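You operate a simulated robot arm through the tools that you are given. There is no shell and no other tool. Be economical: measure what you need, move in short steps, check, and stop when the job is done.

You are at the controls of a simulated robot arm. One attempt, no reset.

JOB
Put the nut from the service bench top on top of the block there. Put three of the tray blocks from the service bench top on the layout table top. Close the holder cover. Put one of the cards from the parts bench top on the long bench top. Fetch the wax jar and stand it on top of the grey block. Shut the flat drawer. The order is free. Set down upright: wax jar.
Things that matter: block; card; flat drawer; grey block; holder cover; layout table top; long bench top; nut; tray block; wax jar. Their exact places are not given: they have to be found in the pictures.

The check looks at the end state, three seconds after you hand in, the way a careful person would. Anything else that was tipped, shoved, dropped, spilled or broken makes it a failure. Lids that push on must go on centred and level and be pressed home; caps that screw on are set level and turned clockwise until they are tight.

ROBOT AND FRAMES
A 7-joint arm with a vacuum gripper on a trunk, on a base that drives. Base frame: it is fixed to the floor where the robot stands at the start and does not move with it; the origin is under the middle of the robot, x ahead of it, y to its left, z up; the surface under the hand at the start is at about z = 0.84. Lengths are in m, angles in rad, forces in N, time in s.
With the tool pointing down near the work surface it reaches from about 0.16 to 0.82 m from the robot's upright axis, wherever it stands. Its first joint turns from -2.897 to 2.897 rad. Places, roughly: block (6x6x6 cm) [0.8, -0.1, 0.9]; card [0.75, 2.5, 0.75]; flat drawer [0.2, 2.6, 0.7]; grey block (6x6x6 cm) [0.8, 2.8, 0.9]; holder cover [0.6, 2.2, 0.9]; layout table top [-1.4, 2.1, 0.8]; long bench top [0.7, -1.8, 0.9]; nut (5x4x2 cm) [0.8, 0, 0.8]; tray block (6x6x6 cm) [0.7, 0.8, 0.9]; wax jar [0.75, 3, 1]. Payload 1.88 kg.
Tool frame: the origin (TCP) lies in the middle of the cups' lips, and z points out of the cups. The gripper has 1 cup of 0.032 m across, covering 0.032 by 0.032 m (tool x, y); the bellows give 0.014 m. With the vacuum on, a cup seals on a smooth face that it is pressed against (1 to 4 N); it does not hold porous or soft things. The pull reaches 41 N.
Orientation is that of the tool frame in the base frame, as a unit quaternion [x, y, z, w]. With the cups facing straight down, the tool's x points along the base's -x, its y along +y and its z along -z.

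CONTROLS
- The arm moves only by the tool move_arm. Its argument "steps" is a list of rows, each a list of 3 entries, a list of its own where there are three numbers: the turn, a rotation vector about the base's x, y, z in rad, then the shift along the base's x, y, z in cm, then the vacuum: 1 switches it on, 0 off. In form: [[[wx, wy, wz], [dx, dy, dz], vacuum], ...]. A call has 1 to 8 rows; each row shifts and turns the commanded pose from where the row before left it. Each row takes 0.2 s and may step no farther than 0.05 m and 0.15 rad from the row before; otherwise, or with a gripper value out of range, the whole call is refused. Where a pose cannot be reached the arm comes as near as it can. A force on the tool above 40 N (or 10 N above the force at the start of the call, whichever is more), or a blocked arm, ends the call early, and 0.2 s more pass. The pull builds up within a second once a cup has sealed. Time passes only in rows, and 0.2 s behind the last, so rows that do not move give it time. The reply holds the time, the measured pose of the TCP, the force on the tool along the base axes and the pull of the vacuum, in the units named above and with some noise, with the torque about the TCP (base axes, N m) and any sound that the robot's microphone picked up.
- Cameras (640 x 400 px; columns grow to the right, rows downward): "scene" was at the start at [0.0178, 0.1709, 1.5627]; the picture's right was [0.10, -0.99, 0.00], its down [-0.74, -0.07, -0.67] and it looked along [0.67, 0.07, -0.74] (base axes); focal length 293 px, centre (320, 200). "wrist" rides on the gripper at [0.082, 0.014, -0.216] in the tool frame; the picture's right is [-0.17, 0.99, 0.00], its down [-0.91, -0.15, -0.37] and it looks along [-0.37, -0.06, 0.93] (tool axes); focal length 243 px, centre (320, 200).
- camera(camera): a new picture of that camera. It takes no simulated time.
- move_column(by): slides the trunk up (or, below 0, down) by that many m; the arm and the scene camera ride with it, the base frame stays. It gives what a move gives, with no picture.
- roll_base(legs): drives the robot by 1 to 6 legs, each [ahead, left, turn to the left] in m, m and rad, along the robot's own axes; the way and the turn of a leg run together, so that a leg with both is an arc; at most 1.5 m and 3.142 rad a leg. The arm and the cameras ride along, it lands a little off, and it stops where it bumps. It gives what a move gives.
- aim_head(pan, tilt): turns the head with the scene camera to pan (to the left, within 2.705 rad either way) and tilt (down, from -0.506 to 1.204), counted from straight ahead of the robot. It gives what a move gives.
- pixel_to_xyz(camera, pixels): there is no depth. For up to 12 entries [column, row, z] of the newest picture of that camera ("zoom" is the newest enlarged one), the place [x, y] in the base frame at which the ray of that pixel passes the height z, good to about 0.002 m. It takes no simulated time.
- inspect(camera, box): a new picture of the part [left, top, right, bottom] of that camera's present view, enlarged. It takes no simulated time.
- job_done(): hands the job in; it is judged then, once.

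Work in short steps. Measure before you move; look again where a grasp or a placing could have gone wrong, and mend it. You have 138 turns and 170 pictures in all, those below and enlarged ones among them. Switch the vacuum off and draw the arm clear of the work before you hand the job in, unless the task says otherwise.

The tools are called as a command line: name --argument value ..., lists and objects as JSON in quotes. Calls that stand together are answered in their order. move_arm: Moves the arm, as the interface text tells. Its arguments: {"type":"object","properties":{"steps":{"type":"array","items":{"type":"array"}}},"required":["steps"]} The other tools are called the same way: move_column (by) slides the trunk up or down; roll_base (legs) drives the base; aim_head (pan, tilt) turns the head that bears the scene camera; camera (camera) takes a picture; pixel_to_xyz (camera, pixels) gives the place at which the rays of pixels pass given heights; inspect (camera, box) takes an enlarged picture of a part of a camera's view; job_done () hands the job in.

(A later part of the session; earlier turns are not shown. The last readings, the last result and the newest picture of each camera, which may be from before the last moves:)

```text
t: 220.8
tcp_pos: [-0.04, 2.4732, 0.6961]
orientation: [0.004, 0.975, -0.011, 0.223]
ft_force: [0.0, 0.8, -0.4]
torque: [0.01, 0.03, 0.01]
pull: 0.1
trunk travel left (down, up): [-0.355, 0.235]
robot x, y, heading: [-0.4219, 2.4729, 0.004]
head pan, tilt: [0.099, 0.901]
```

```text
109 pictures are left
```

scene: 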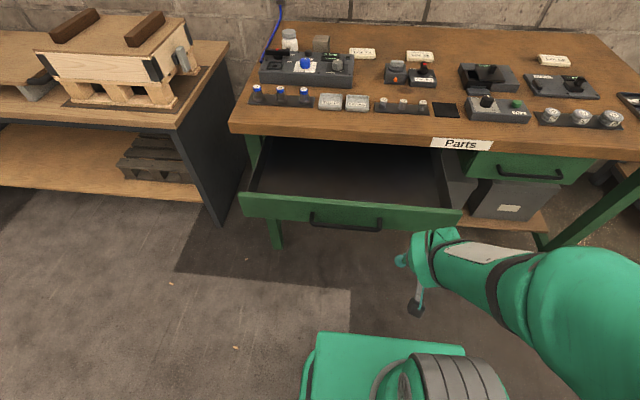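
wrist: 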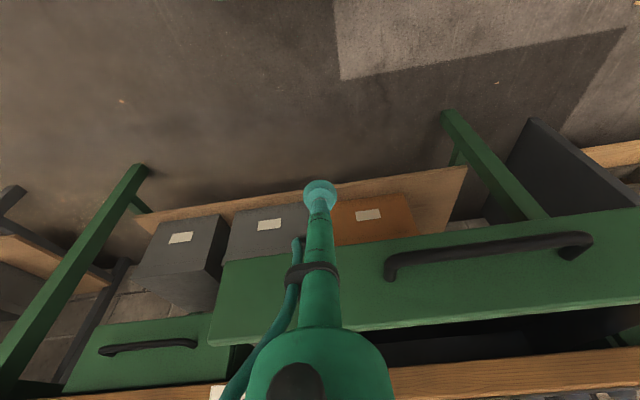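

The tool is in front of the panel, right of the handle. I advance +x and watch for contact.

move_arm --steps '[[[0, 0, 0], [4, 0, 0], 0], [[0, 0, 0], [4, 0, 0], 0], [[0, 0, 0], [3, 0, 0], 0], [[0, 0, 0], [2, 0, 0], 0], [[0, 0, 0], [2, 0, 0], 0]]'

camera --camera "wrist"

inspect --camera "scene" --box '[230, 120, 530, 320]'

```text
t: 222.0
tcp_pos: [0.112, 2.473, 0.7024]
orientation: [0.004, 0.974, -0.011, 0.228]
ft_force: [0.0, 0.1, -0.3]
torque: [-0.02, -0.05, 0.0]
pull: 0.1
trunk travel left (down, up): [-0.355, 0.235]
robot x, y, heading: [-0.4206, 2.4726, 0.009]
head pan, tilt: [0.099, 0.901]
```

```text
108 pictures are left
```

wrist: 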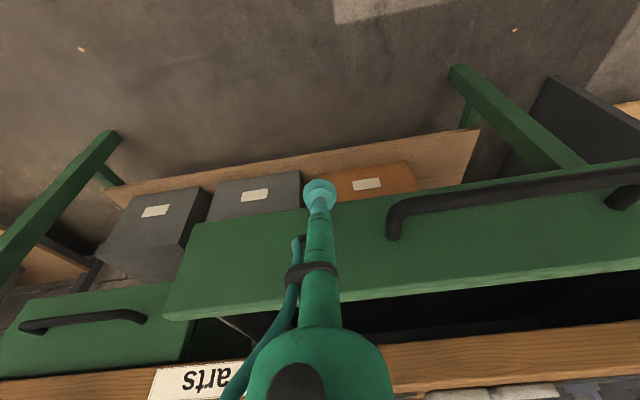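

```text
2.00 times, centred on (380, 220) of scene
```

zoom: 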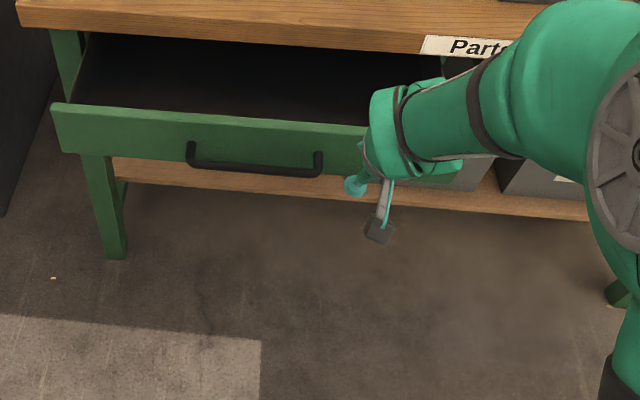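

There's no contact, so the panel may be higher than I assumed. I triangulate the handle's right end and the panel edges.

pixel_to_xyz --camera "scene" --pixels '[[380, 197, 0.65], [380, 197, 0.8], [247.5, 172.5, 0.7], [247.5, 172.5, 0.8], [250, 196, 0.6], [250, 196, 0.7]]'

pixel_to_xyz --camera "wrist" --pixels '[[390, 212, 0.65], [390, 212, 0.8], [190, 223, 0.65], [190, 223, 0.75], [165, 315, 0.7], [165, 315, 0.8]]'

```text
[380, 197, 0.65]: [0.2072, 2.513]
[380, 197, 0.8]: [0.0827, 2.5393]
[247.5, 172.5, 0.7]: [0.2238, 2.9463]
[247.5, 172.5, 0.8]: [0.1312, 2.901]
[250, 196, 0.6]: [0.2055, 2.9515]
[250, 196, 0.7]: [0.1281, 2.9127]
```

```text
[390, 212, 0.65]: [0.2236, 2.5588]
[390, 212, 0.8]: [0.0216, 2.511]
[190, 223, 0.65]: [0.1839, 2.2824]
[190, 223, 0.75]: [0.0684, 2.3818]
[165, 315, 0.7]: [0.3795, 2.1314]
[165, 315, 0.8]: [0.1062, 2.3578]
```

The panel spans z≈0.71–0.79 at x≈0.11, so the cup is just under it. I back off, raise 5 cm, and push.

move_arm --steps '[[[0, 0, 0], [-4, 0, 0], 0], [[0, 0, 0], [-2, 0, 0], 0], [[0, 0, 0], [0, 0, 4.5], 0], [[0, 0, 0], [2, 0, 0], 0], [[0, 0, 0], [2, 0, 0], 0], [[0, 0, 0], [2, 0, 0], 0], [[0, 0, 0], [2, 0, 0], 0], [[0, 0, 0], [2, 0, 0], 0]]'

camera --camera "wrist"

```text
t: 223.8
tcp_pos: [0.1522, 2.4729, 0.7468]
orientation: [0.004, 0.973, -0.011, 0.229]
ft_force: [0.2, -0.3, 0.6]
torque: [0.02, -0.05, -0.03]
pull: 0.0
trunk travel left (down, up): [-0.355, 0.235]
robot x, y, heading: [-0.4213, 2.4716, 0.012]
head pan, tilt: [0.099, 0.901]
```

```text
106 pictures are left
```

wrist: 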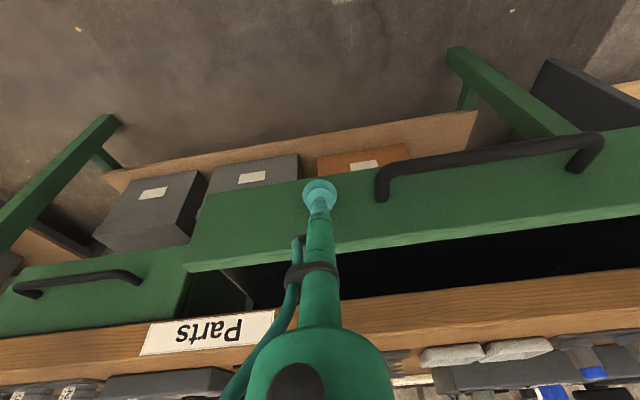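

The cup is at the panel's lower part. I keep pushing and watch.

move_arm --steps '[[[0, 0, 0], [2, 0, 0], 0], [[0, 0, 0], [2, 0, 0], 0], [[0, 0, 0], [2, 0, 0], 0]]'

camera --camera "wrist"

inspect --camera "scene" --box '[230, 120, 530, 320]'

```text
t: 224.6
tcp_pos: [0.2112, 2.4725, 0.7471]
orientation: [0.004, 0.973, -0.01, 0.229]
ft_force: [-1.2, -0.4, 0.2]
torque: [-0.01, -0.05, 0.0]
pull: 0.0
trunk travel left (down, up): [-0.355, 0.235]
robot x, y, heading: [-0.4212, 2.4719, 0.008]
head pan, tilt: [0.099, 0.901]
```

```text
105 pictures are left
```

wrist: 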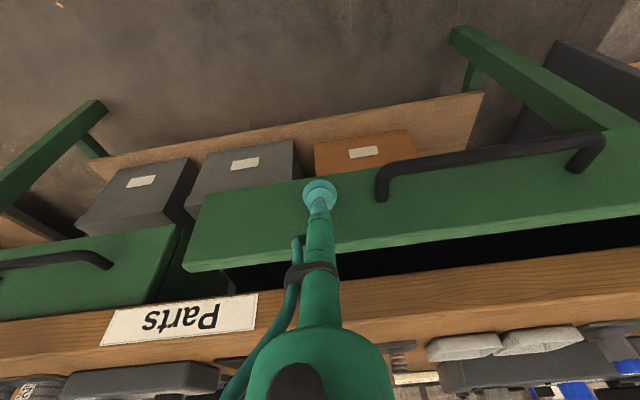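

```text
2.00 times, centred on (380, 220) of scene
```

zoom: 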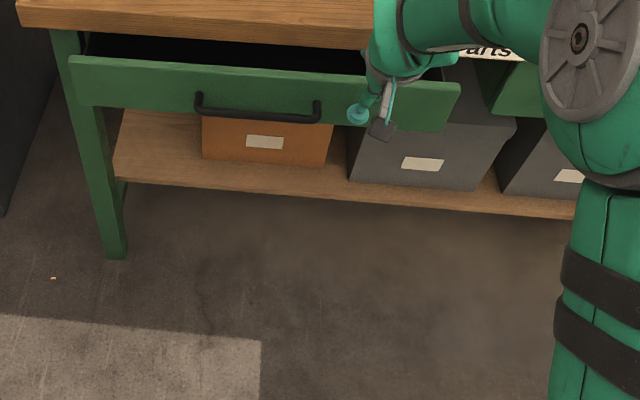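

It's moving with the cup. I continue until it stops.

move_arm --steps '[[[0, 0, 0], [2, 0, 0], 0], [[0, 0, 0], [2, 0, 0], 0], [[0, 0, 0], [2, 0, 0], 0], [[0, 0, 0], [1.5, 0, 0], 0], [[0, 0, 0], [1, 0, 0], 0]]'

camera --camera "wrist"

inspect --camera "scene" --box '[230, 100, 530, 300]'

```text
t: 225.8
tcp_pos: [0.297, 2.4718, 0.7471]
orientation: [0.004, 0.973, -0.011, 0.229]
ft_force: [0.1, -0.4, -0.3]
torque: [0.02, -0.03, -0.03]
pull: 0.1
trunk travel left (down, up): [-0.355, 0.235]
robot x, y, heading: [-0.4224, 2.4718, 0.014]
head pan, tilt: [0.099, 0.901]
```

```text
103 pictures are left
```

wrist: 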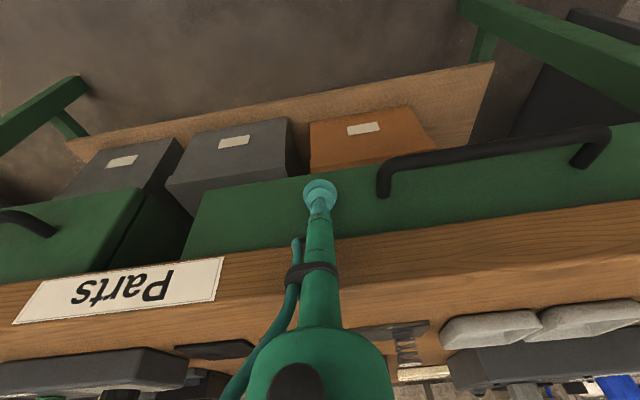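

```text
2.00 times, centred on (380, 200) of scene
```

zoom: 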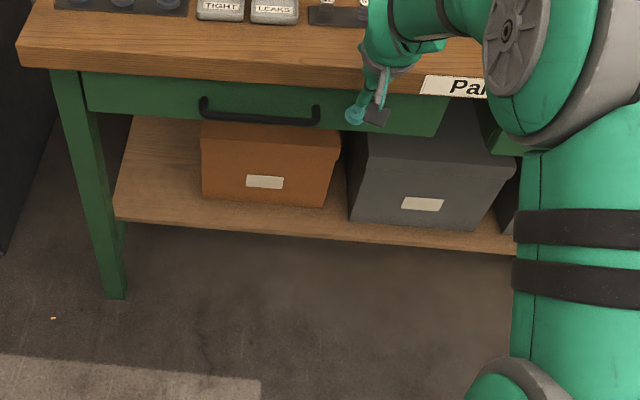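

No resistance yet. I push on in small steps until force shows.

move_arm --steps '[[[0, 0, 0], [1, 0, 0], 0], [[0, 0, 0], [1, 0, 0], 0], [[0, 0, 0], [1, 0, 0], 0], [[0, 0, 0], [1, 0, 0], 0]]'

camera --camera "wrist"

```text
t: 226.4
tcp_pos: [0.3047, 2.4729, 0.7377]
orientation: [0.008, 0.977, -0.01, 0.215]
ft_force: [-10.1, 0.7, 2.0]
torque: [-0.01, -0.19, 0.02]
pull: 0.1
trunk travel left (down, up): [-0.355, 0.235]
robot x, y, heading: [-0.4227, 2.4726, 0.006]
head pan, tilt: [0.099, 0.901]
stopped in row 3: the force on the tool passed its limit at 53 N (the readings are from after the stop); the commanded pose is now the measured one
```

```text
101 pictures are left
```

wrist: 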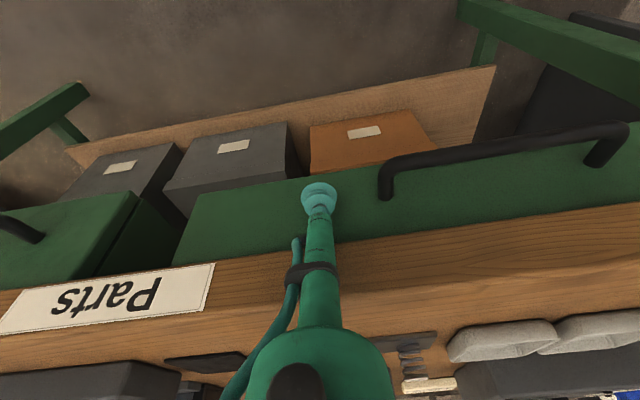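

It hit a firm stop, so the drawer seems home. I back off, raise the trunk, and check from the scene camera.

move_arm --steps '[[[0, 0, 0], [-3, 0, 0], 0], [[0, 0, 0], [-5, 0, 0], 0], [[0, 0, 0], [-5, 0, 0], 0], [[0, 0, 0], [-5, 0, 0], 0], [[0, 0, 0], [-5, 0, 0], 0], [[0, 0, 0], [-5, 0, 0], 0]]'

camera --camera "scene"

inspect --camera "scene" --box '[230, 90, 590, 315]'

```text
t: 227.8
tcp_pos: [0.0255, 2.4729, 0.7363]
orientation: [0.008, 0.976, -0.009, 0.216]
ft_force: [1.8, 0.3, 0.1]
torque: [0.02, 0.03, 0.01]
pull: 0.0
trunk travel left (down, up): [-0.355, 0.235]
robot x, y, heading: [-0.4201, 2.4718, 0.01]
head pan, tilt: [0.099, 0.901]
```

```text
100 pictures are left
```

scene: 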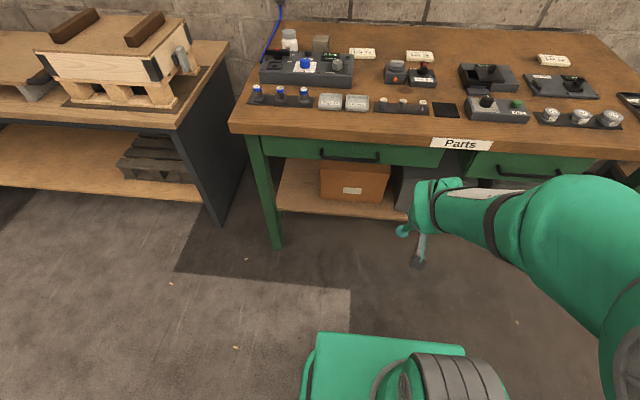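

```text
1.78 times, centred on (410, 202) of scene
```

zoom: 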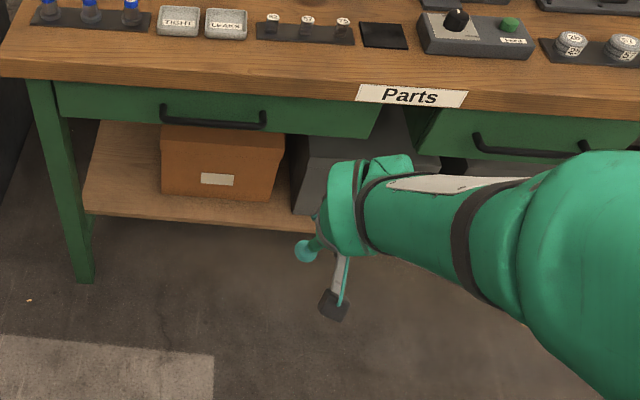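

The drawer is shut. I raise the trunk, level the tool and lift it.

move_column --by 0.17

move_arm --steps '[[[0, 0.145, 0], [0, 0, 4], 0], [[0, 0.145, 0], [0, 0, 4.5], 0], [[0, 0.145, 0], [0, 0, 4.5], 0], [[0, 0, 0], [0, 0, 4.5], 0], [[0, 0, 0], [3, 0, 0], 0], [[0, 0, 0], [0, 0, 0], 0]]'

roll_base --legs '[[0.3, -0.2, 0]]'

camera --camera "wrist"

```text
t: 229.7
tcp_pos: [0.0257, 2.4723, 0.9075]
orientation: [0.007, 0.976, -0.01, 0.216]
ft_force: [0.9, -0.3, -0.5]
torque: [0.02, 0.01, 0.0]
pull: 0.0
trunk travel left (down, up): [-0.525, 0.065]
robot x, y, heading: [-0.4207, 2.4732, 0.006]
head pan, tilt: [0.099, 0.901]
```

```text
t: 231.1
tcp_pos: [0.0553, 2.4735, 1.0822]
orientation: [0.006, 1.0, -0.011, 0.001]
ft_force: [-0.1, 0.1, 0.2]
torque: [0.01, 0.05, 0.01]
pull: 0.1
trunk travel left (down, up): [-0.525, 0.065]
robot x, y, heading: [-0.4213, 2.4721, 0.004]
head pan, tilt: [0.099, 0.901]
```

```text
t: 233.4
tcp_pos: [0.3572, 2.2753, 1.082]
orientation: [0.003, 1.0, -0.012, 0.001]
ft_force: [-0.2, -0.3, -0.7]
torque: [-0.01, 0.02, 0.03]
pull: 0.1
trunk travel left (down, up): [-0.525, 0.065]
robot x, y, heading: [-0.1181, 2.2721, 0.013]
head pan, tilt: [0.099, 0.901]
```

```text
98 pictures are left
```

wrist: 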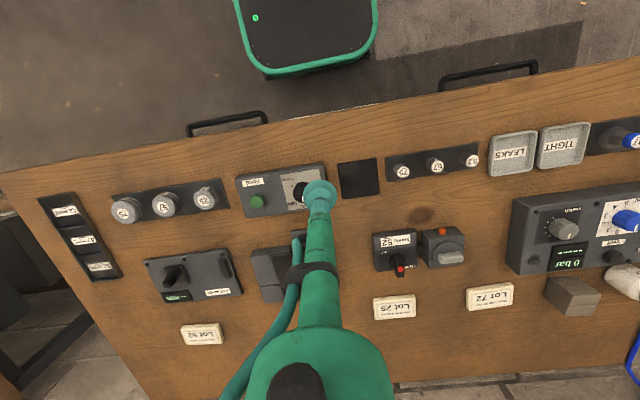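

The holder is hidden by the tool. I shift the arm aside and level a small roll.

move_arm --steps '[[[0.024, 0, 0], [0, 4, 0], 0], [[0, 0, 0], [0, 4, 0], 0], [[0, 0, 0], [0, 4, 0], 0], [[0, 0, 0], [3, 3, 0], 0]]'

camera --camera "wrist"

inspect --camera "wrist" --box '[100, 130, 300, 255]'

aim_head --pan -0.2 --tilt 0.8

camera --camera "scene"

```text
t: 234.4
tcp_pos: [0.3886, 2.4241, 1.0814]
orientation: [0.004, 1.0, 0.001, 0.001]
ft_force: [0.3, -0.6, 0.0]
torque: [0.05, -0.01, 0.03]
pull: 0.1
trunk travel left (down, up): [-0.525, 0.065]
robot x, y, heading: [-0.1169, 2.2711, 0.007]
head pan, tilt: [0.099, 0.901]
```

```text
97 pictures are left
```

wrist: 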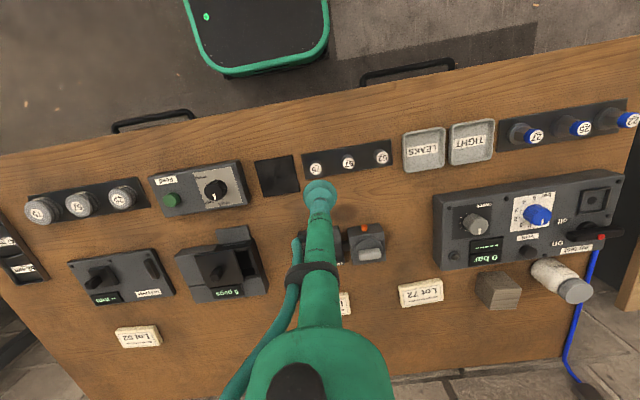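

```text
3.20 times, centred on (200, 192) of wrist
```

zoom: 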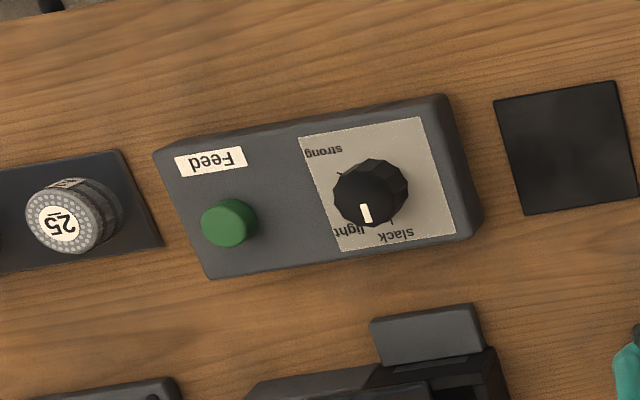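

```text
t: 235.2
tcp_pos: [0.3883, 2.4248, 1.0815]
orientation: [0.003, 1.0, 0.001, 0.001]
ft_force: [0.0, 0.9, 0.1]
torque: [0.0, 0.0, -0.02]
pull: 0.0
trunk travel left (down, up): [-0.525, 0.065]
robot x, y, heading: [-0.1212, 2.2729, 0.007]
head pan, tilt: [-0.201, 0.799]
```

```text
95 pictures are left
```

scene: 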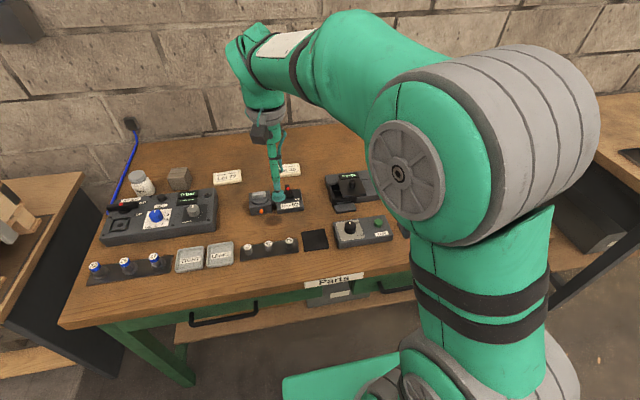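

Zooming on the peg holder (wrist ~(225,270), scene ~(350,188)).

inspect --camera "wrist" --box '[152, 210, 292, 310]'

inspect --camera "scene" --box '[310, 160, 406, 220]'

```text
4.00 times, centred on (222, 260) of wrist
```

zoom: 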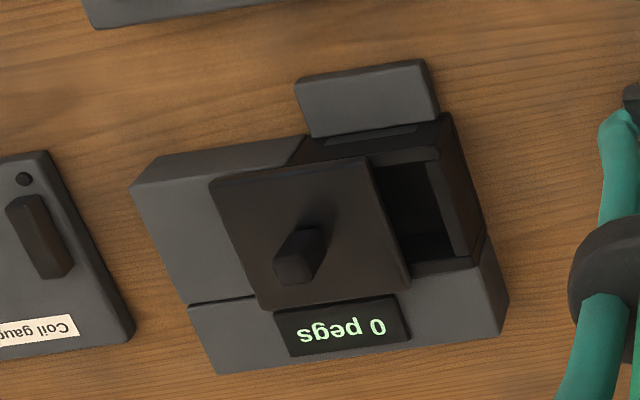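

```text
6.67 times, centred on (358, 190) of scene
```

zoom: 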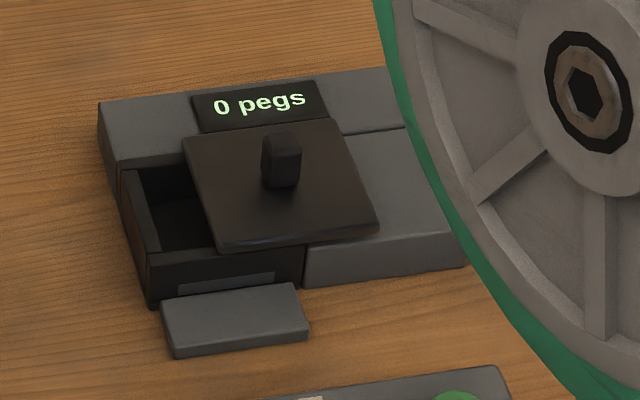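

The cover slides along y and is open on its +y side, so the knob must be pushed towards +y. I triangulate the knob and cover corners.

pixel_to_xyz --camera "wrist" --pixels '[[215.25, 276.75, 0.88], [215.25, 276.75, 0.94], [233.25, 249.25, 0.86], [233.25, 249.25, 0.9], [194.5, 255, 0.86], [194.5, 255, 0.9], [255, 240, 0.86], [255, 240, 0.9]]'

pixel_to_xyz --camera "scene" --pixels '[[352.5, 181, 0.88], [352.5, 181, 0.94], [342.25, 197, 0.86], [342.25, 197, 0.9], [366.7, 194.8, 0.86], [366.7, 194.8, 0.9], [332.5, 205, 0.86], [332.5, 199.5, 0.9]]'

```text
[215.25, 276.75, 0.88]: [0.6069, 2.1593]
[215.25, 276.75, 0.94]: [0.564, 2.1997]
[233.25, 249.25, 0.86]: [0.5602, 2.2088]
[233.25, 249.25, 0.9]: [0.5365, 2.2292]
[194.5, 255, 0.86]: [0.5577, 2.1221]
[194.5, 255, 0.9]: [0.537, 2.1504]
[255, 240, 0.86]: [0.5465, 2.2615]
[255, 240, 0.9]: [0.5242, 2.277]
```

```text
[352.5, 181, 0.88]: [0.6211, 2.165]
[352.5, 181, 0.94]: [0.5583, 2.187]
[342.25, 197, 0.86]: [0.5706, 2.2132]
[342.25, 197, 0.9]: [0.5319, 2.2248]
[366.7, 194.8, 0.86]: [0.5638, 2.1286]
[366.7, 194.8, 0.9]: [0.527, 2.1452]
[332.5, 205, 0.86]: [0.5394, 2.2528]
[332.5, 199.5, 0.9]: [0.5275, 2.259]
```

The knob is at about (0.576,2.185), top z 0.92, and the cover surface is at z≈0.885. I bring the tool to its −y side at (0.576,2.148).

move_arm --steps '[[[0, 0, 0], [2.7, -3.9, 0], 0], [[0, 0, 0], [2.7, -3.9, 0], 0], [[0, 0, 0], [2.7, -3.9, 0], 0], [[0, 0, 0], [2.7, -3.9, 0], 0], [[0, 0, 0], [2.7, -3.9, 0], 0], [[0, 0, 0], [2.7, -4, 0], 0], [[0, 0, 0], [2.6, -4, 0], 0], [[0, 0, 0], [0, 0, -5], 0]]'

move_arm --steps '[[[0, 0, 0], [0, 0, -5], 0], [[0, 0, 0], [0, 0, -4], 0]]'

camera --camera "wrist"

inspect --camera "wrist" --box '[220, 120, 420, 245]'

```text
t: 237.1
tcp_pos: [0.5757, 2.1486, 1.0332]
orientation: [0.004, 1.0, 0.001, 0.001]
ft_force: [-0.2, 0.1, 0.4]
torque: [0.06, 0.02, 0.04]
pull: 0.0
trunk travel left (down, up): [-0.525, 0.065]
robot x, y, heading: [-0.1234, 2.2712, 0.008]
head pan, tilt: [-0.201, 0.799]
```

```text
t: 237.7
tcp_pos: [0.5751, 2.1489, 0.943]
orientation: [0.003, 1.0, 0.0, 0.001]
ft_force: [-0.1, 0.4, -0.1]
torque: [0.03, 0.03, 0.02]
pull: 0.1
trunk travel left (down, up): [-0.525, 0.065]
robot x, y, heading: [-0.1201, 2.2738, 0.01]
head pan, tilt: [-0.201, 0.799]
```

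```text
92 pictures are left
```

wrist: 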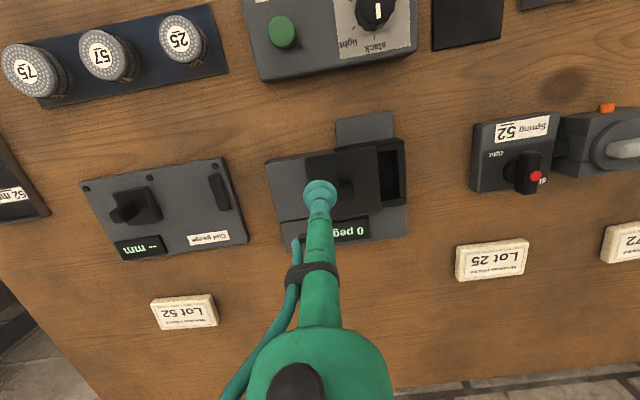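

```text
3.20 times, centred on (320, 182) of wrist
```

zoom: 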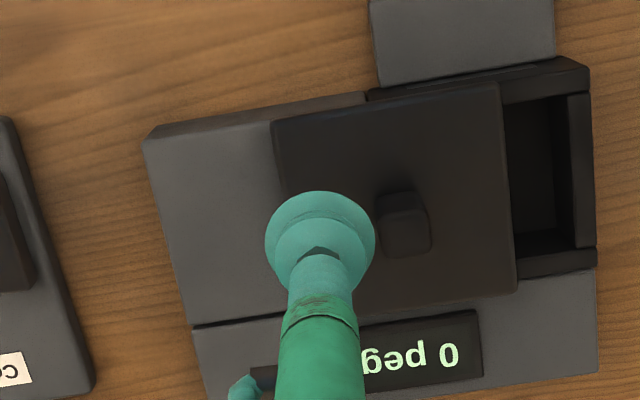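

I measure the knob and the pit's far wall in this zoom.

pixel_to_xyz --camera "zoom" --pixels '[[405, 225, 0.92], [380, 225, 0.92], [430, 225, 0.92], [507, 190, 0.885], [573, 170, 0.88], [593, 170, 0.88], [280, 190, 0.885]]'

```text
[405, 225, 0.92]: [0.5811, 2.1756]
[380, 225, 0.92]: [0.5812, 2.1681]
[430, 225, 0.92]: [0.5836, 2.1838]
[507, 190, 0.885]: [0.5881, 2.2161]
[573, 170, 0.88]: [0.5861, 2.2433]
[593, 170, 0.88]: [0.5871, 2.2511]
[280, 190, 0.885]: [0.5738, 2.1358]
```

The knob's left face is at y 2.168 and the cover must travel about 3 cm. I shift off slightly, lower beside the knob, then push +y.

move_arm --steps '[[[0, 0, 0], [0.6, -0.6, 0], 0], [[0, 0, 0], [0, 0, -3], 0], [[0, 0, 0], [0, 0, -1.8], 0], [[0, 0, 0], [0, 0, 0], 0]]'

move_arm --steps '[[[0, 0, 0], [0, 1, 0], 0], [[0, 0, 0], [0, 0.7, 0], 0], [[0, 0, 0], [0, 0.7, 0], 0], [[0, 0, 0], [0, 0.7, 0], 0], [[0, 0, 0], [0, 0.5, 0], 0]]'

inspect --camera "wrist" --box '[220, 120, 420, 245]'

```text
t: 238.7
tcp_pos: [0.5808, 2.1442, 0.8926]
orientation: [0.004, 1.0, 0.0, 0.001]
ft_force: [0.0, -0.9, -0.5]
torque: [0.0, 0.0, 0.02]
pull: 0.1
trunk travel left (down, up): [-0.525, 0.065]
robot x, y, heading: [-0.1192, 2.2729, 0.008]
head pan, tilt: [-0.201, 0.799]
```

```text
t: 239.8
tcp_pos: [0.5803, 2.1804, 0.8935]
orientation: [0.003, 1.0, 0.001, 0.001]
ft_force: [-1.0, -0.5, 0.0]
torque: [-0.01, 0.01, 0.04]
pull: 0.1
trunk travel left (down, up): [-0.525, 0.065]
robot x, y, heading: [-0.1223, 2.272, 0.01]
head pan, tilt: [-0.201, 0.799]
```

```text
3.20 times, centred on (320, 182) of wrist
```

zoom: 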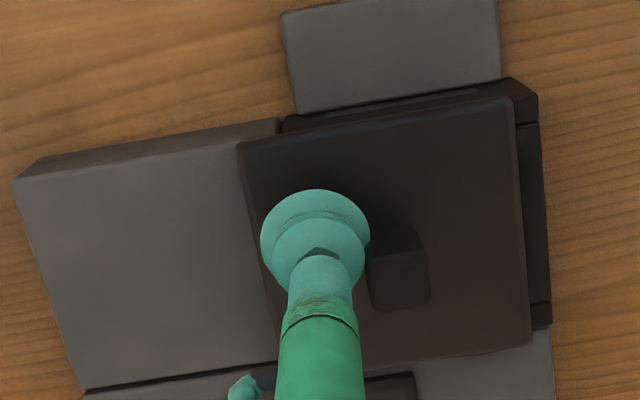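

The cover is moving and nearly reaches the end. I push on in small steps to the stop.

move_arm --steps '[[[0, 0, 0], [0, 0.4, 0], 0], [[0, 0, 0], [0, 0.4, 0], 0], [[0, 0, 0], [0, 0.4, 0], 0], [[0, 0, 0], [0, 0.4, 0], 0]]'

inspect --camera "wrist" --box '[220, 120, 420, 245]'

```text
t: 240.8
tcp_pos: [0.5801, 2.1949, 0.8942]
orientation: [0.004, 1.0, 0.001, 0.001]
ft_force: [-2.8, -6.1, 0.1]
torque: [0.0, -0.04, -0.04]
pull: 0.1
trunk travel left (down, up): [-0.525, 0.065]
robot x, y, heading: [-0.1187, 2.2723, 0.009]
head pan, tilt: [-0.201, 0.799]
```

```text
3.20 times, centred on (320, 182) of wrist
```

zoom: 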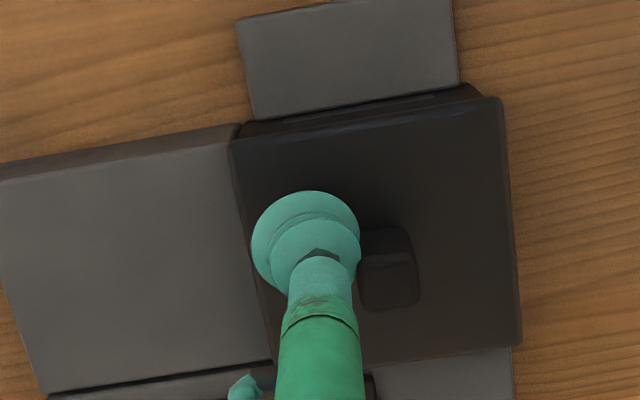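

The cover spans the compartment and the force has risen to 6 N at the stop. I back off, lift, and view.

move_arm --steps '[[[0, 0, 0], [0, 0.4, 0], 0], [[0, 0, 0], [0, 0, 0], 0], [[0, 0, 0], [0, -1.2, 0], 0], [[0, 0, 0], [0, -0.8, 1], 0], [[0, 0, 0], [0, 0, 4], 0], [[0, 0, 0], [-2, -2, 4], 0], [[0, 0, 0], [-4, 0, 2], 0]]'

camera --camera "wrist"

```text
t: 242.4
tcp_pos: [0.5181, 2.1604, 1.0055]
orientation: [0.002, 1.0, 0.001, 0.001]
ft_force: [-0.3, -0.3, 0.8]
torque: [0.02, 0.04, 0.0]
pull: 0.1
trunk travel left (down, up): [-0.525, 0.065]
robot x, y, heading: [-0.1214, 2.2743, 0.011]
head pan, tilt: [-0.201, 0.799]
```

```text
88 pictures are left
```

wrist: 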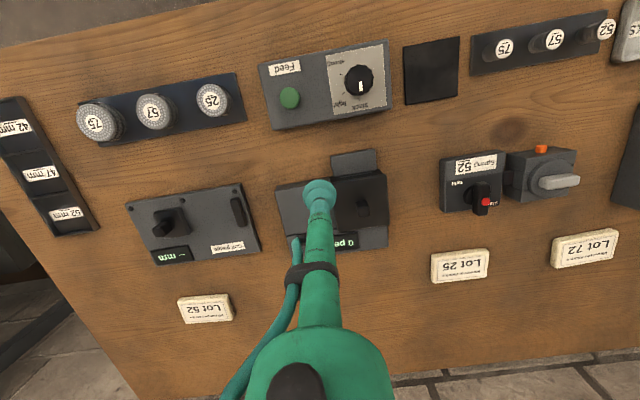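

The cover is closed. Next is the jar: I raise and retract the arm, then roll left towards y≈2.8.

move_arm --steps '[[[0, 0, 0], [-4, 2, 2], 0], [[0, 0, 0], [-4, 2, 2], 0], [[0, 0, 0], [-4, 2, 2], 0], [[0, 0, 0], [-3, 3, 2], 0]]'

roll_base --legs '[[0.02, 0.48, 0], [0.07, 0, 0]]'

camera --camera "wrist"

aim_head --pan 0.15 --tilt 0.75

camera --camera "scene"

```text
t: 243.4
tcp_pos: [0.3709, 2.2504, 1.0848]
orientation: [0.003, 1.0, 0.001, 0.001]
ft_force: [-0.5, -0.6, 0.6]
torque: [0.01, 0.0, 0.02]
pull: 0.0
trunk travel left (down, up): [-0.525, 0.065]
robot x, y, heading: [-0.1237, 2.2719, 0.014]
head pan, tilt: [-0.201, 0.799]
```

```text
t: 247.0
tcp_pos: [0.4578, 2.7363, 1.0839]
orientation: [0.004, 1.0, 0.001, -0.001]
ft_force: [0.1, 1.2, -0.1]
torque: [0.02, 0.02, -0.02]
pull: 0.1
trunk travel left (down, up): [-0.525, 0.065]
robot x, y, heading: [-0.0357, 2.7602, 0.007]
head pan, tilt: [-0.201, 0.799]
```

```text
87 pictures are left
```

wrist: 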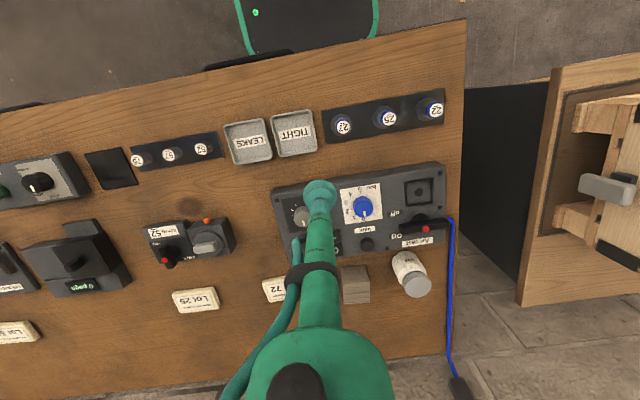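

```text
t: 247.8
tcp_pos: [0.4583, 2.7366, 1.0832]
orientation: [0.004, 1.0, 0.001, 0.001]
ft_force: [0.7, 0.0, -0.5]
torque: [0.02, -0.02, -0.03]
pull: 0.0
trunk travel left (down, up): [-0.525, 0.065]
robot x, y, heading: [-0.0325, 2.76, 0.0]
head pan, tilt: [0.15, 0.75]
```

```text
86 pictures are left
```

scene: 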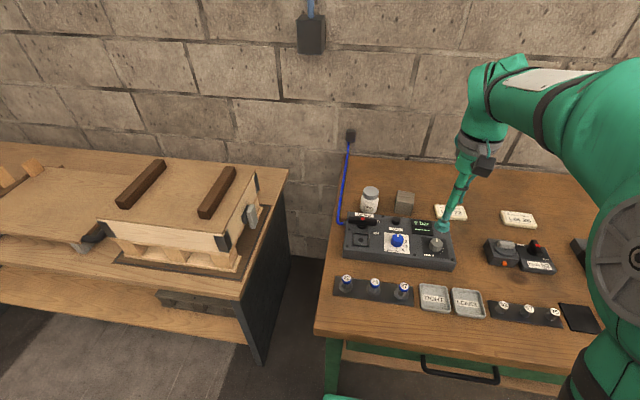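

Zooming on the jar and grey block in both views.

inspect --camera "wrist" --box '[336, 240, 464, 320]'

inspect --camera "scene" --box '[335, 175, 431, 235]'

```text
5.00 times, centred on (400, 280) of wrist
```

zoom: 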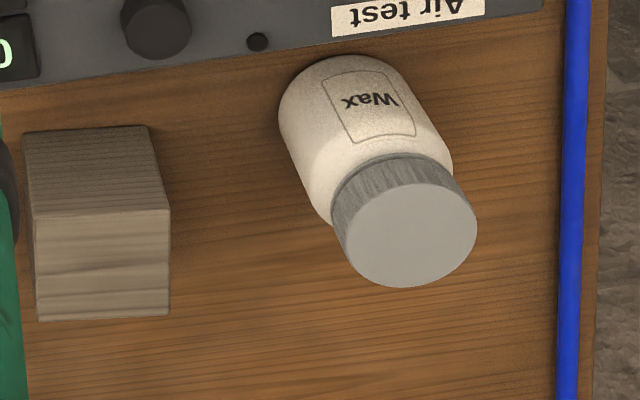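

```text
6.67 times, centred on (383, 205) of scene
```

zoom: 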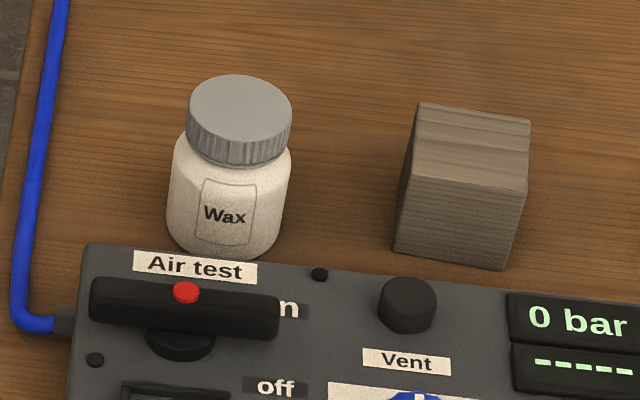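

I triangulate the lid centre and the block top.

pixel_to_xyz --camera "wrist" --pixels '[[418.4, 287, 0.9], [418.4, 287, 1.0], [356.4, 293, 0.88], [356.4, 293, 0.92], [369.6, 282, 0.9], [369.6, 303, 0.9], [343.4, 304, 0.9]]'

pixel_to_xyz --camera "scene" --pixels '[[371, 191.65, 0.9], [371, 191.65, 1.0], [405.8, 196.75, 0.88], [405.8, 196.75, 0.92], [398, 190.5, 0.9], [414.5, 193.3, 0.9], [414, 203.5, 0.9], [397, 199, 0.9]]'

```text
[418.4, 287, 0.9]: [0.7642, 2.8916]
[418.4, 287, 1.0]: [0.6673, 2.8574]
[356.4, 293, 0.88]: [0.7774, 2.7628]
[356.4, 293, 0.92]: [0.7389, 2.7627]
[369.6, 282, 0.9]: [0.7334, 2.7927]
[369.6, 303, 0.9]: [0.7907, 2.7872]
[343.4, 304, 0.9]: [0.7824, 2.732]
```

```text
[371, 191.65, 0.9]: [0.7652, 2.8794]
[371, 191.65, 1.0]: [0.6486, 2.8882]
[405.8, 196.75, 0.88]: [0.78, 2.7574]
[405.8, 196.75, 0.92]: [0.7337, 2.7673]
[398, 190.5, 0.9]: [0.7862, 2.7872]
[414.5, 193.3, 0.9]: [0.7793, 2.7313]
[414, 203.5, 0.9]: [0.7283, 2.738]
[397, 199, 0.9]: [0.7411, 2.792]
```

The lid is at about (0.743,2.883), z≈0.92, and the grey block's top centre at (0.759,2.762), z≈0.90. I move above the lid.

move_arm --steps '[[[0, 0, 0], [4.07, 2.09, 0], 0], [[0, 0, 0], [4.07, 2.09, 0], 0], [[0, 0, 0], [4.07, 2.09, 0], 0], [[0, 0, 0], [4.07, 2.09, 0], 0], [[0, 0, 0], [4.07, 2.09, 0], 0], [[0, 0, 0], [4.07, 2.09, 0], 0], [[0, 0, 0], [4.07, 2.09, 0], 0], [[0, 0, 0], [0, 0, -4], 0]]'

move_arm --steps '[[[0, 0, 0], [0, 0, -4], 0], [[0, 0, 0], [0, 0, 0], 0]]'

inspect --camera "wrist" --box '[220, 120, 420, 245]'

inspect --camera "scene" --box '[335, 165, 431, 225]'

```text
t: 249.6
tcp_pos: [0.7303, 2.877, 1.0534]
orientation: [0.004, 1.0, 0.001, 0.007]
ft_force: [-1.2, 0.3, 2.4]
torque: [0.01, -0.21, 0.02]
pull: 0.1
out of reach, approached as far as the arm can: row 7
trunk travel left (down, up): [-0.525, 0.065]
robot x, y, heading: [-0.0326, 2.7558, 0.005]
head pan, tilt: [0.15, 0.75]
```

```text
t: 250.2
tcp_pos: [0.7307, 2.8786, 1.0036]
orientation: [0.004, 1.0, 0.001, 0.001]
ft_force: [-1.2, 0.1, -0.8]
torque: [0.02, -0.04, 0.05]
pull: 0.1
trunk travel left (down, up): [-0.525, 0.065]
robot x, y, heading: [-0.0349, 2.7591, 0.007]
head pan, tilt: [0.15, 0.75]
```

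```text
3.20 times, centred on (320, 182) of wrist
```

zoom: 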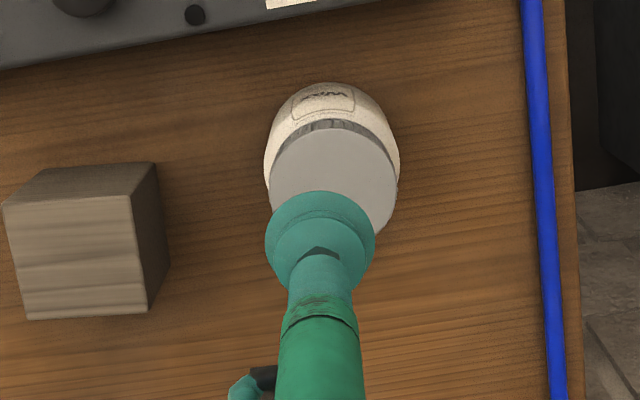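

```text
6.67 times, centred on (383, 195) of scene
```

zoom: 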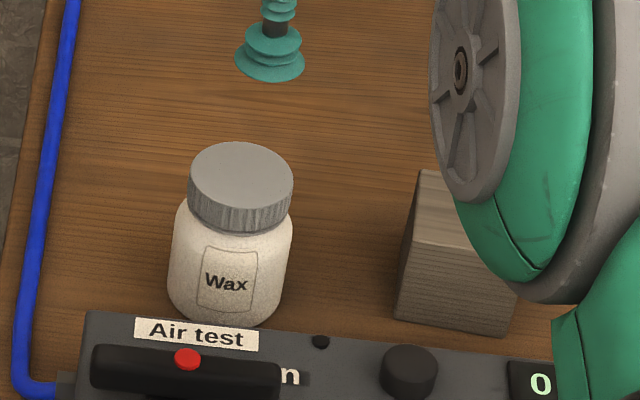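

I measure the lid's centre from this zoom at candidate heights, along with the edges for its size.

pixel_to_xyz --camera "zoom" --pixels '[[240, 173, 0.9], [240, 173, 0.92], [240, 173, 0.94], [190, 173, 0.92], [292, 183, 0.92]]'

inspect --camera "wrist" --box '[260, 130, 380, 205]'

pixel_to_xyz --camera "zoom" --pixels '[[341, 245, 0.9], [341, 245, 0.92], [341, 245, 0.94], [238, 260, 0.92], [443, 250, 0.92]]'

```text
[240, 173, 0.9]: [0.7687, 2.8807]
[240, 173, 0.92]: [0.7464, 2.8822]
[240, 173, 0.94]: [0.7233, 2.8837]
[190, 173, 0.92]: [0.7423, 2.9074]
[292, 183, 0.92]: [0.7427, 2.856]
```

```text
5.33 times, centred on (320, 168) of wrist
```

zoom: 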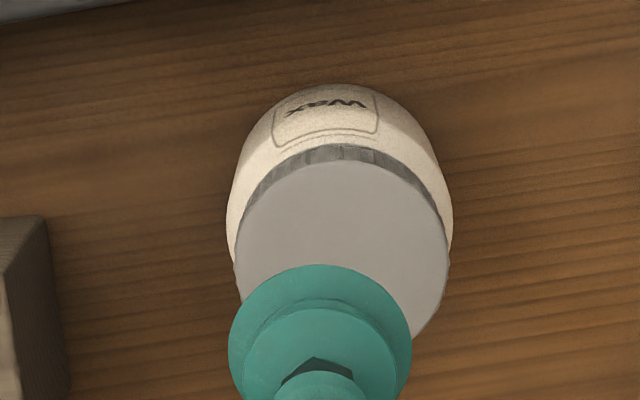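

```text
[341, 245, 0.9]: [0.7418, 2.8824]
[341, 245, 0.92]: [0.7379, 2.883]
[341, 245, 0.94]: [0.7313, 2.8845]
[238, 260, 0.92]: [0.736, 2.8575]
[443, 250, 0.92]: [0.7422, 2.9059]
```

The lid centre is (0.741,2.883). I shift 1 cm and descend carefully with the vacuum on.

move_arm --steps '[[[0, 0, 0], [1, 0.4, -3], 1], [[0, 0, 0], [0, 0, -2], 1], [[0, 0, 0], [0, 0, -1], 1], [[0, 0, 0], [0, 0, -0.7], 1], [[0, 0, 0], [0, 0, -0.5], 1], [[0, 0, 0], [0, 0, 0], 1], [[0, 0, 0], [0, 0, 0], 1]]'

```text
t: 251.8
tcp_pos: [0.7417, 2.882, 0.9324]
orientation: [0.004, 1.0, 0.001, 0.001]
ft_force: [-0.2, 0.3, -0.6]
torque: [0.0, 0.01, 0.0]
pull: 0.0
trunk travel left (down, up): [-0.525, 0.065]
robot x, y, heading: [-0.0344, 2.7591, 0.008]
head pan, tilt: [0.15, 0.75]
```

Not in contact yet at 0.932. I go down in small steps.

move_arm --steps '[[[0, 0, 0], [0, 0, -0.4], 1], [[0, 0, 0], [0, 0, -0.4], 1], [[0, 0, 0], [0, 0, -0.3], 1], [[0, 0, 0], [0, 0, 0], 1], [[0, 0, 0], [0, 0, 0], 1]]'

```text
t: 253.0
tcp_pos: [0.7415, 2.8823, 0.9238]
orientation: [0.004, 1.0, 0.001, 0.002]
ft_force: [-2.9, 0.6, 17.2]
torque: [-0.02, 0.14, -0.03]
pull: 40.7
trunk travel left (down, up): [-0.525, 0.065]
robot x, y, heading: [-0.0287, 2.7576, 0.005]
head pan, tilt: [0.15, 0.75]
```

Sealed. I lift 9 cm straight up.

move_arm --steps '[[[0, 0, 0], [0, 0, 2], 1], [[0, 0, 0], [0, 0, 4], 1], [[0, 0, 0], [0, 0, 3], 1], [[0, 0, 0], [0, 0, 0], 1]]'

roll_base --legs '[[0.035, 0, 0]]'

inspect --camera "scene" --box '[335, 145, 463, 225]'

```text
t: 254.0
tcp_pos: [0.7419, 2.8829, 1.0114]
orientation: [0.005, 1.0, 0.001, 0.0]
ft_force: [0.3, -0.5, -2.5]
torque: [0.02, -0.05, 0.03]
pull: 41.1
trunk travel left (down, up): [-0.525, 0.065]
robot x, y, heading: [-0.0331, 2.7616, 0.01]
head pan, tilt: [0.15, 0.75]
```

```text
t: 254.8
tcp_pos: [0.7766, 2.8838, 1.0116]
orientation: [0.004, 1.0, 0.002, 0.0]
ft_force: [-0.3, 0.0, -2.5]
torque: [-0.02, -0.02, 0.0]
pull: 40.3
trunk travel left (down, up): [-0.525, 0.065]
robot x, y, heading: [0.0028, 2.762, -0.001]
head pan, tilt: [0.15, 0.75]
```

```text
5.00 times, centred on (399, 185) of scene
```

zoom: 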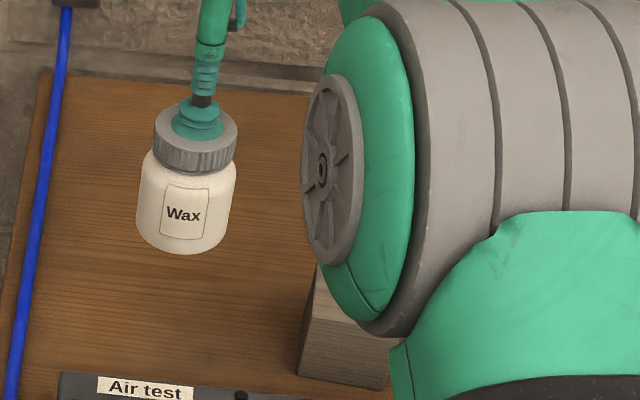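

The jar hangs upright. I move it over the grey block at (0.759,2.762).

move_arm --steps '[[[0, 0, 0], [-0.6, -3, 0.5], 1], [[0, 0, 0], [-0.6, -3, 0.5], 1], [[0, 0, 0], [-0.6, -3, 0], 1], [[0, 0, 0], [0, -3.2, 0], 1], [[0, 0, 0], [0, 0, 0], 1]]'

inspect --camera "wrist" --box '[220, 120, 420, 245]'

aim_head --pan 0.0 --tilt 0.75

camera --camera "scene"

```text
t: 256.1
tcp_pos: [0.758, 2.7586, 1.0207]
orientation: [0.003, 1.0, 0.001, 0.0]
ft_force: [-0.8, -0.1, -2.5]
torque: [-0.02, 0.02, 0.0]
pull: 40.8
trunk travel left (down, up): [-0.525, 0.065]
robot x, y, heading: [0.0006, 2.7641, 0.006]
head pan, tilt: [0.15, 0.75]
```

```text
3.20 times, centred on (320, 182) of wrist
```

zoom: 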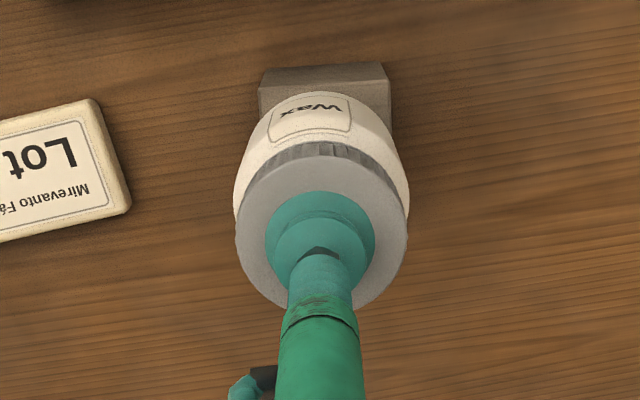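

```text
t: 256.8
tcp_pos: [0.7586, 2.7597, 1.02]
orientation: [0.005, 1.0, 0.001, 0.0]
ft_force: [-0.4, 0.0, -2.2]
torque: [0.02, -0.03, 0.0]
pull: 40.6
trunk travel left (down, up): [-0.525, 0.065]
robot x, y, heading: [0.0066, 2.7573, 0.006]
head pan, tilt: [0.0, 0.75]
```

```text
78 pictures are left
```

scene: 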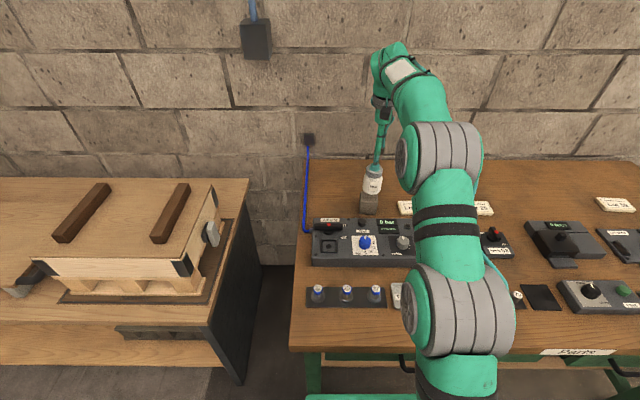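

I verify the block's near corners against the expected position.

pixel_to_xyz --camera "zoom" --pixels '[[258, 88, 0.895], [391, 82, 0.895], [267, 70, 0.84], [383, 62, 0.84]]'

inspect --camera "scene" --box '[340, 150, 420, 200]'

```text
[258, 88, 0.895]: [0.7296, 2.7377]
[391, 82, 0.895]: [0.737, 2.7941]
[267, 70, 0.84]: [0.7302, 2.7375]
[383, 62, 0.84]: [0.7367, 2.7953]
```

```text
8.00 times, centred on (380, 175) of scene
```

zoom: 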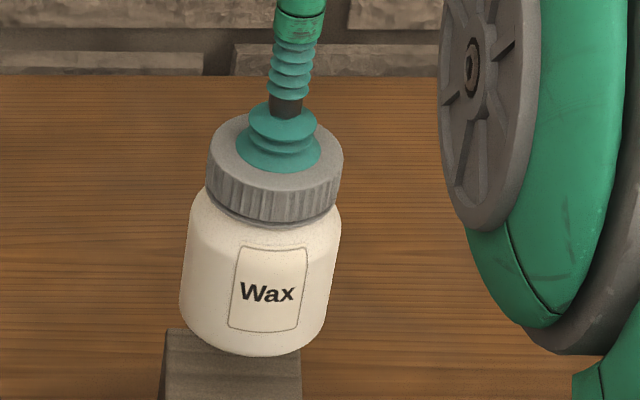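

The block centre is (0.7606,2.762). I shift 2–3 mm and lower towards z≈0.981.

move_arm --steps '[[[0, 0, 0], [0.2, 0.3, -1.5], 1], [[0, 0, 0], [0, 0, -1.2], 1], [[0, 0, 0], [0, 0, -0.6], 1], [[0, 0, 0], [0, 0, -0.3], 1], [[0, 0, 0], [0, 0, 0], 1]]'

```text
t: 257.9
tcp_pos: [0.7611, 2.7632, 0.9843]
orientation: [0.003, 1.0, 0.0, 0.0]
ft_force: [-0.6, 0.2, -2.1]
torque: [0.03, 0.0, -0.02]
pull: 40.9
trunk travel left (down, up): [-0.525, 0.065]
robot x, y, heading: [0.0027, 2.7624, 0.008]
head pan, tilt: [0.0, 0.75]
```

move_arm --steps '[[[0, 0, 0], [0, 0, -0.2], 1], [[0, 0, 0], [0, 0, -0.2], 1], [[0, 0, 0], [0, 0, 0], 1]]'

```text
t: 258.8
tcp_pos: [0.7614, 2.7637, 0.9827]
orientation: [0.005, 1.0, 0.001, 0.001]
ft_force: [-0.5, -1.8, 8.5]
torque: [-0.02, 0.09, 0.03]
pull: 40.4
trunk travel left (down, up): [-0.525, 0.065]
robot x, y, heading: [-0.0001, 2.7562, 0.008]
head pan, tilt: [0.0, 0.75]
```

Contact (8.5 N). I release with a pause, then rise gently.

move_arm --steps '[[[0, 0, 0], [0, 0, 0], 0], [[0, 0, 0], [0, 0, 0], 0], [[0, 0, 0], [0, 0, 0], 0], [[0, 0, 0], [0, 0, 0], 0], [[0, 0, 0], [0, 0, 0.5], 0], [[0, 0, 0], [0, 0, 1], 0], [[0, 0, 0], [0, 0, 3], 0], [[0, 0, 0], [-3, 0, 3], 0]]'

inspect --camera "scene" --box '[332, 145, 428, 205]'

camera --camera "wrist"

```text
t: 260.6
tcp_pos: [0.7308, 2.7642, 1.0576]
orientation: [0.004, 1.0, 0.001, 0.0]
ft_force: [-0.2, 0.3, 0.2]
torque: [-0.03, 0.08, 0.0]
pull: 0.0
trunk travel left (down, up): [-0.525, 0.065]
robot x, y, heading: [0.0031, 2.7615, 0.01]
head pan, tilt: [0.0, 0.75]
```

```text
6.67 times, centred on (380, 175) of scene
```

zoom: 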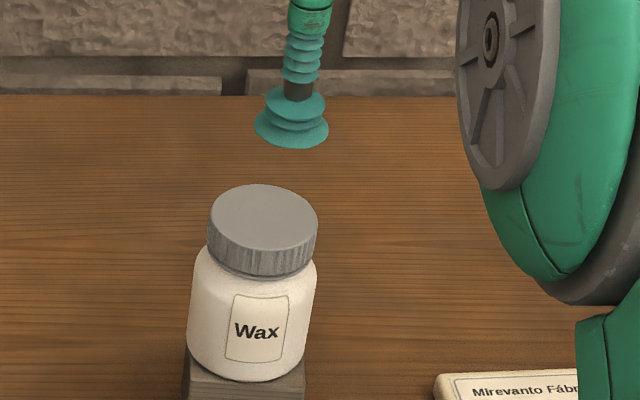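

```text
75 pictures are left
```

wrist: 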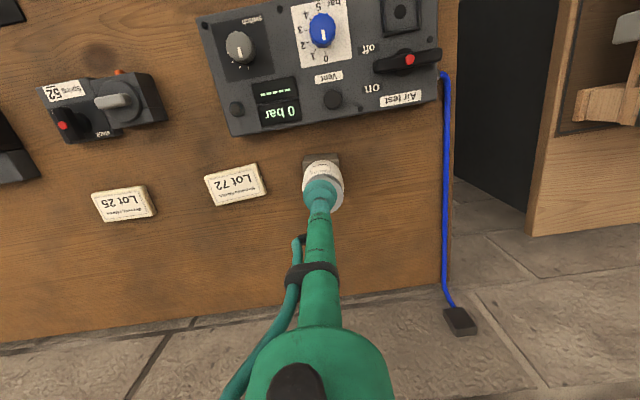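

The jar stands upright on the block. Now the card: I measure Lot 25 (~(124,203)), which is farther from the jar.

inspect --camera "wrist" --box '[76, 170, 172, 230]'

pixel_to_xyz --camera "zoom" --pixels '[[320, 200, 0.85], [320, 200, 0.86]]'

```text
6.67 times, centred on (124, 200) of wrist
```

zoom: 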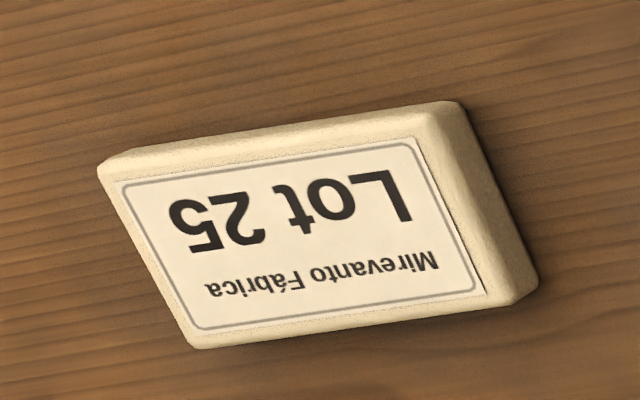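

```text
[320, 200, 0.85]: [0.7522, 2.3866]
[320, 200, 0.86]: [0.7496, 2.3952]
```

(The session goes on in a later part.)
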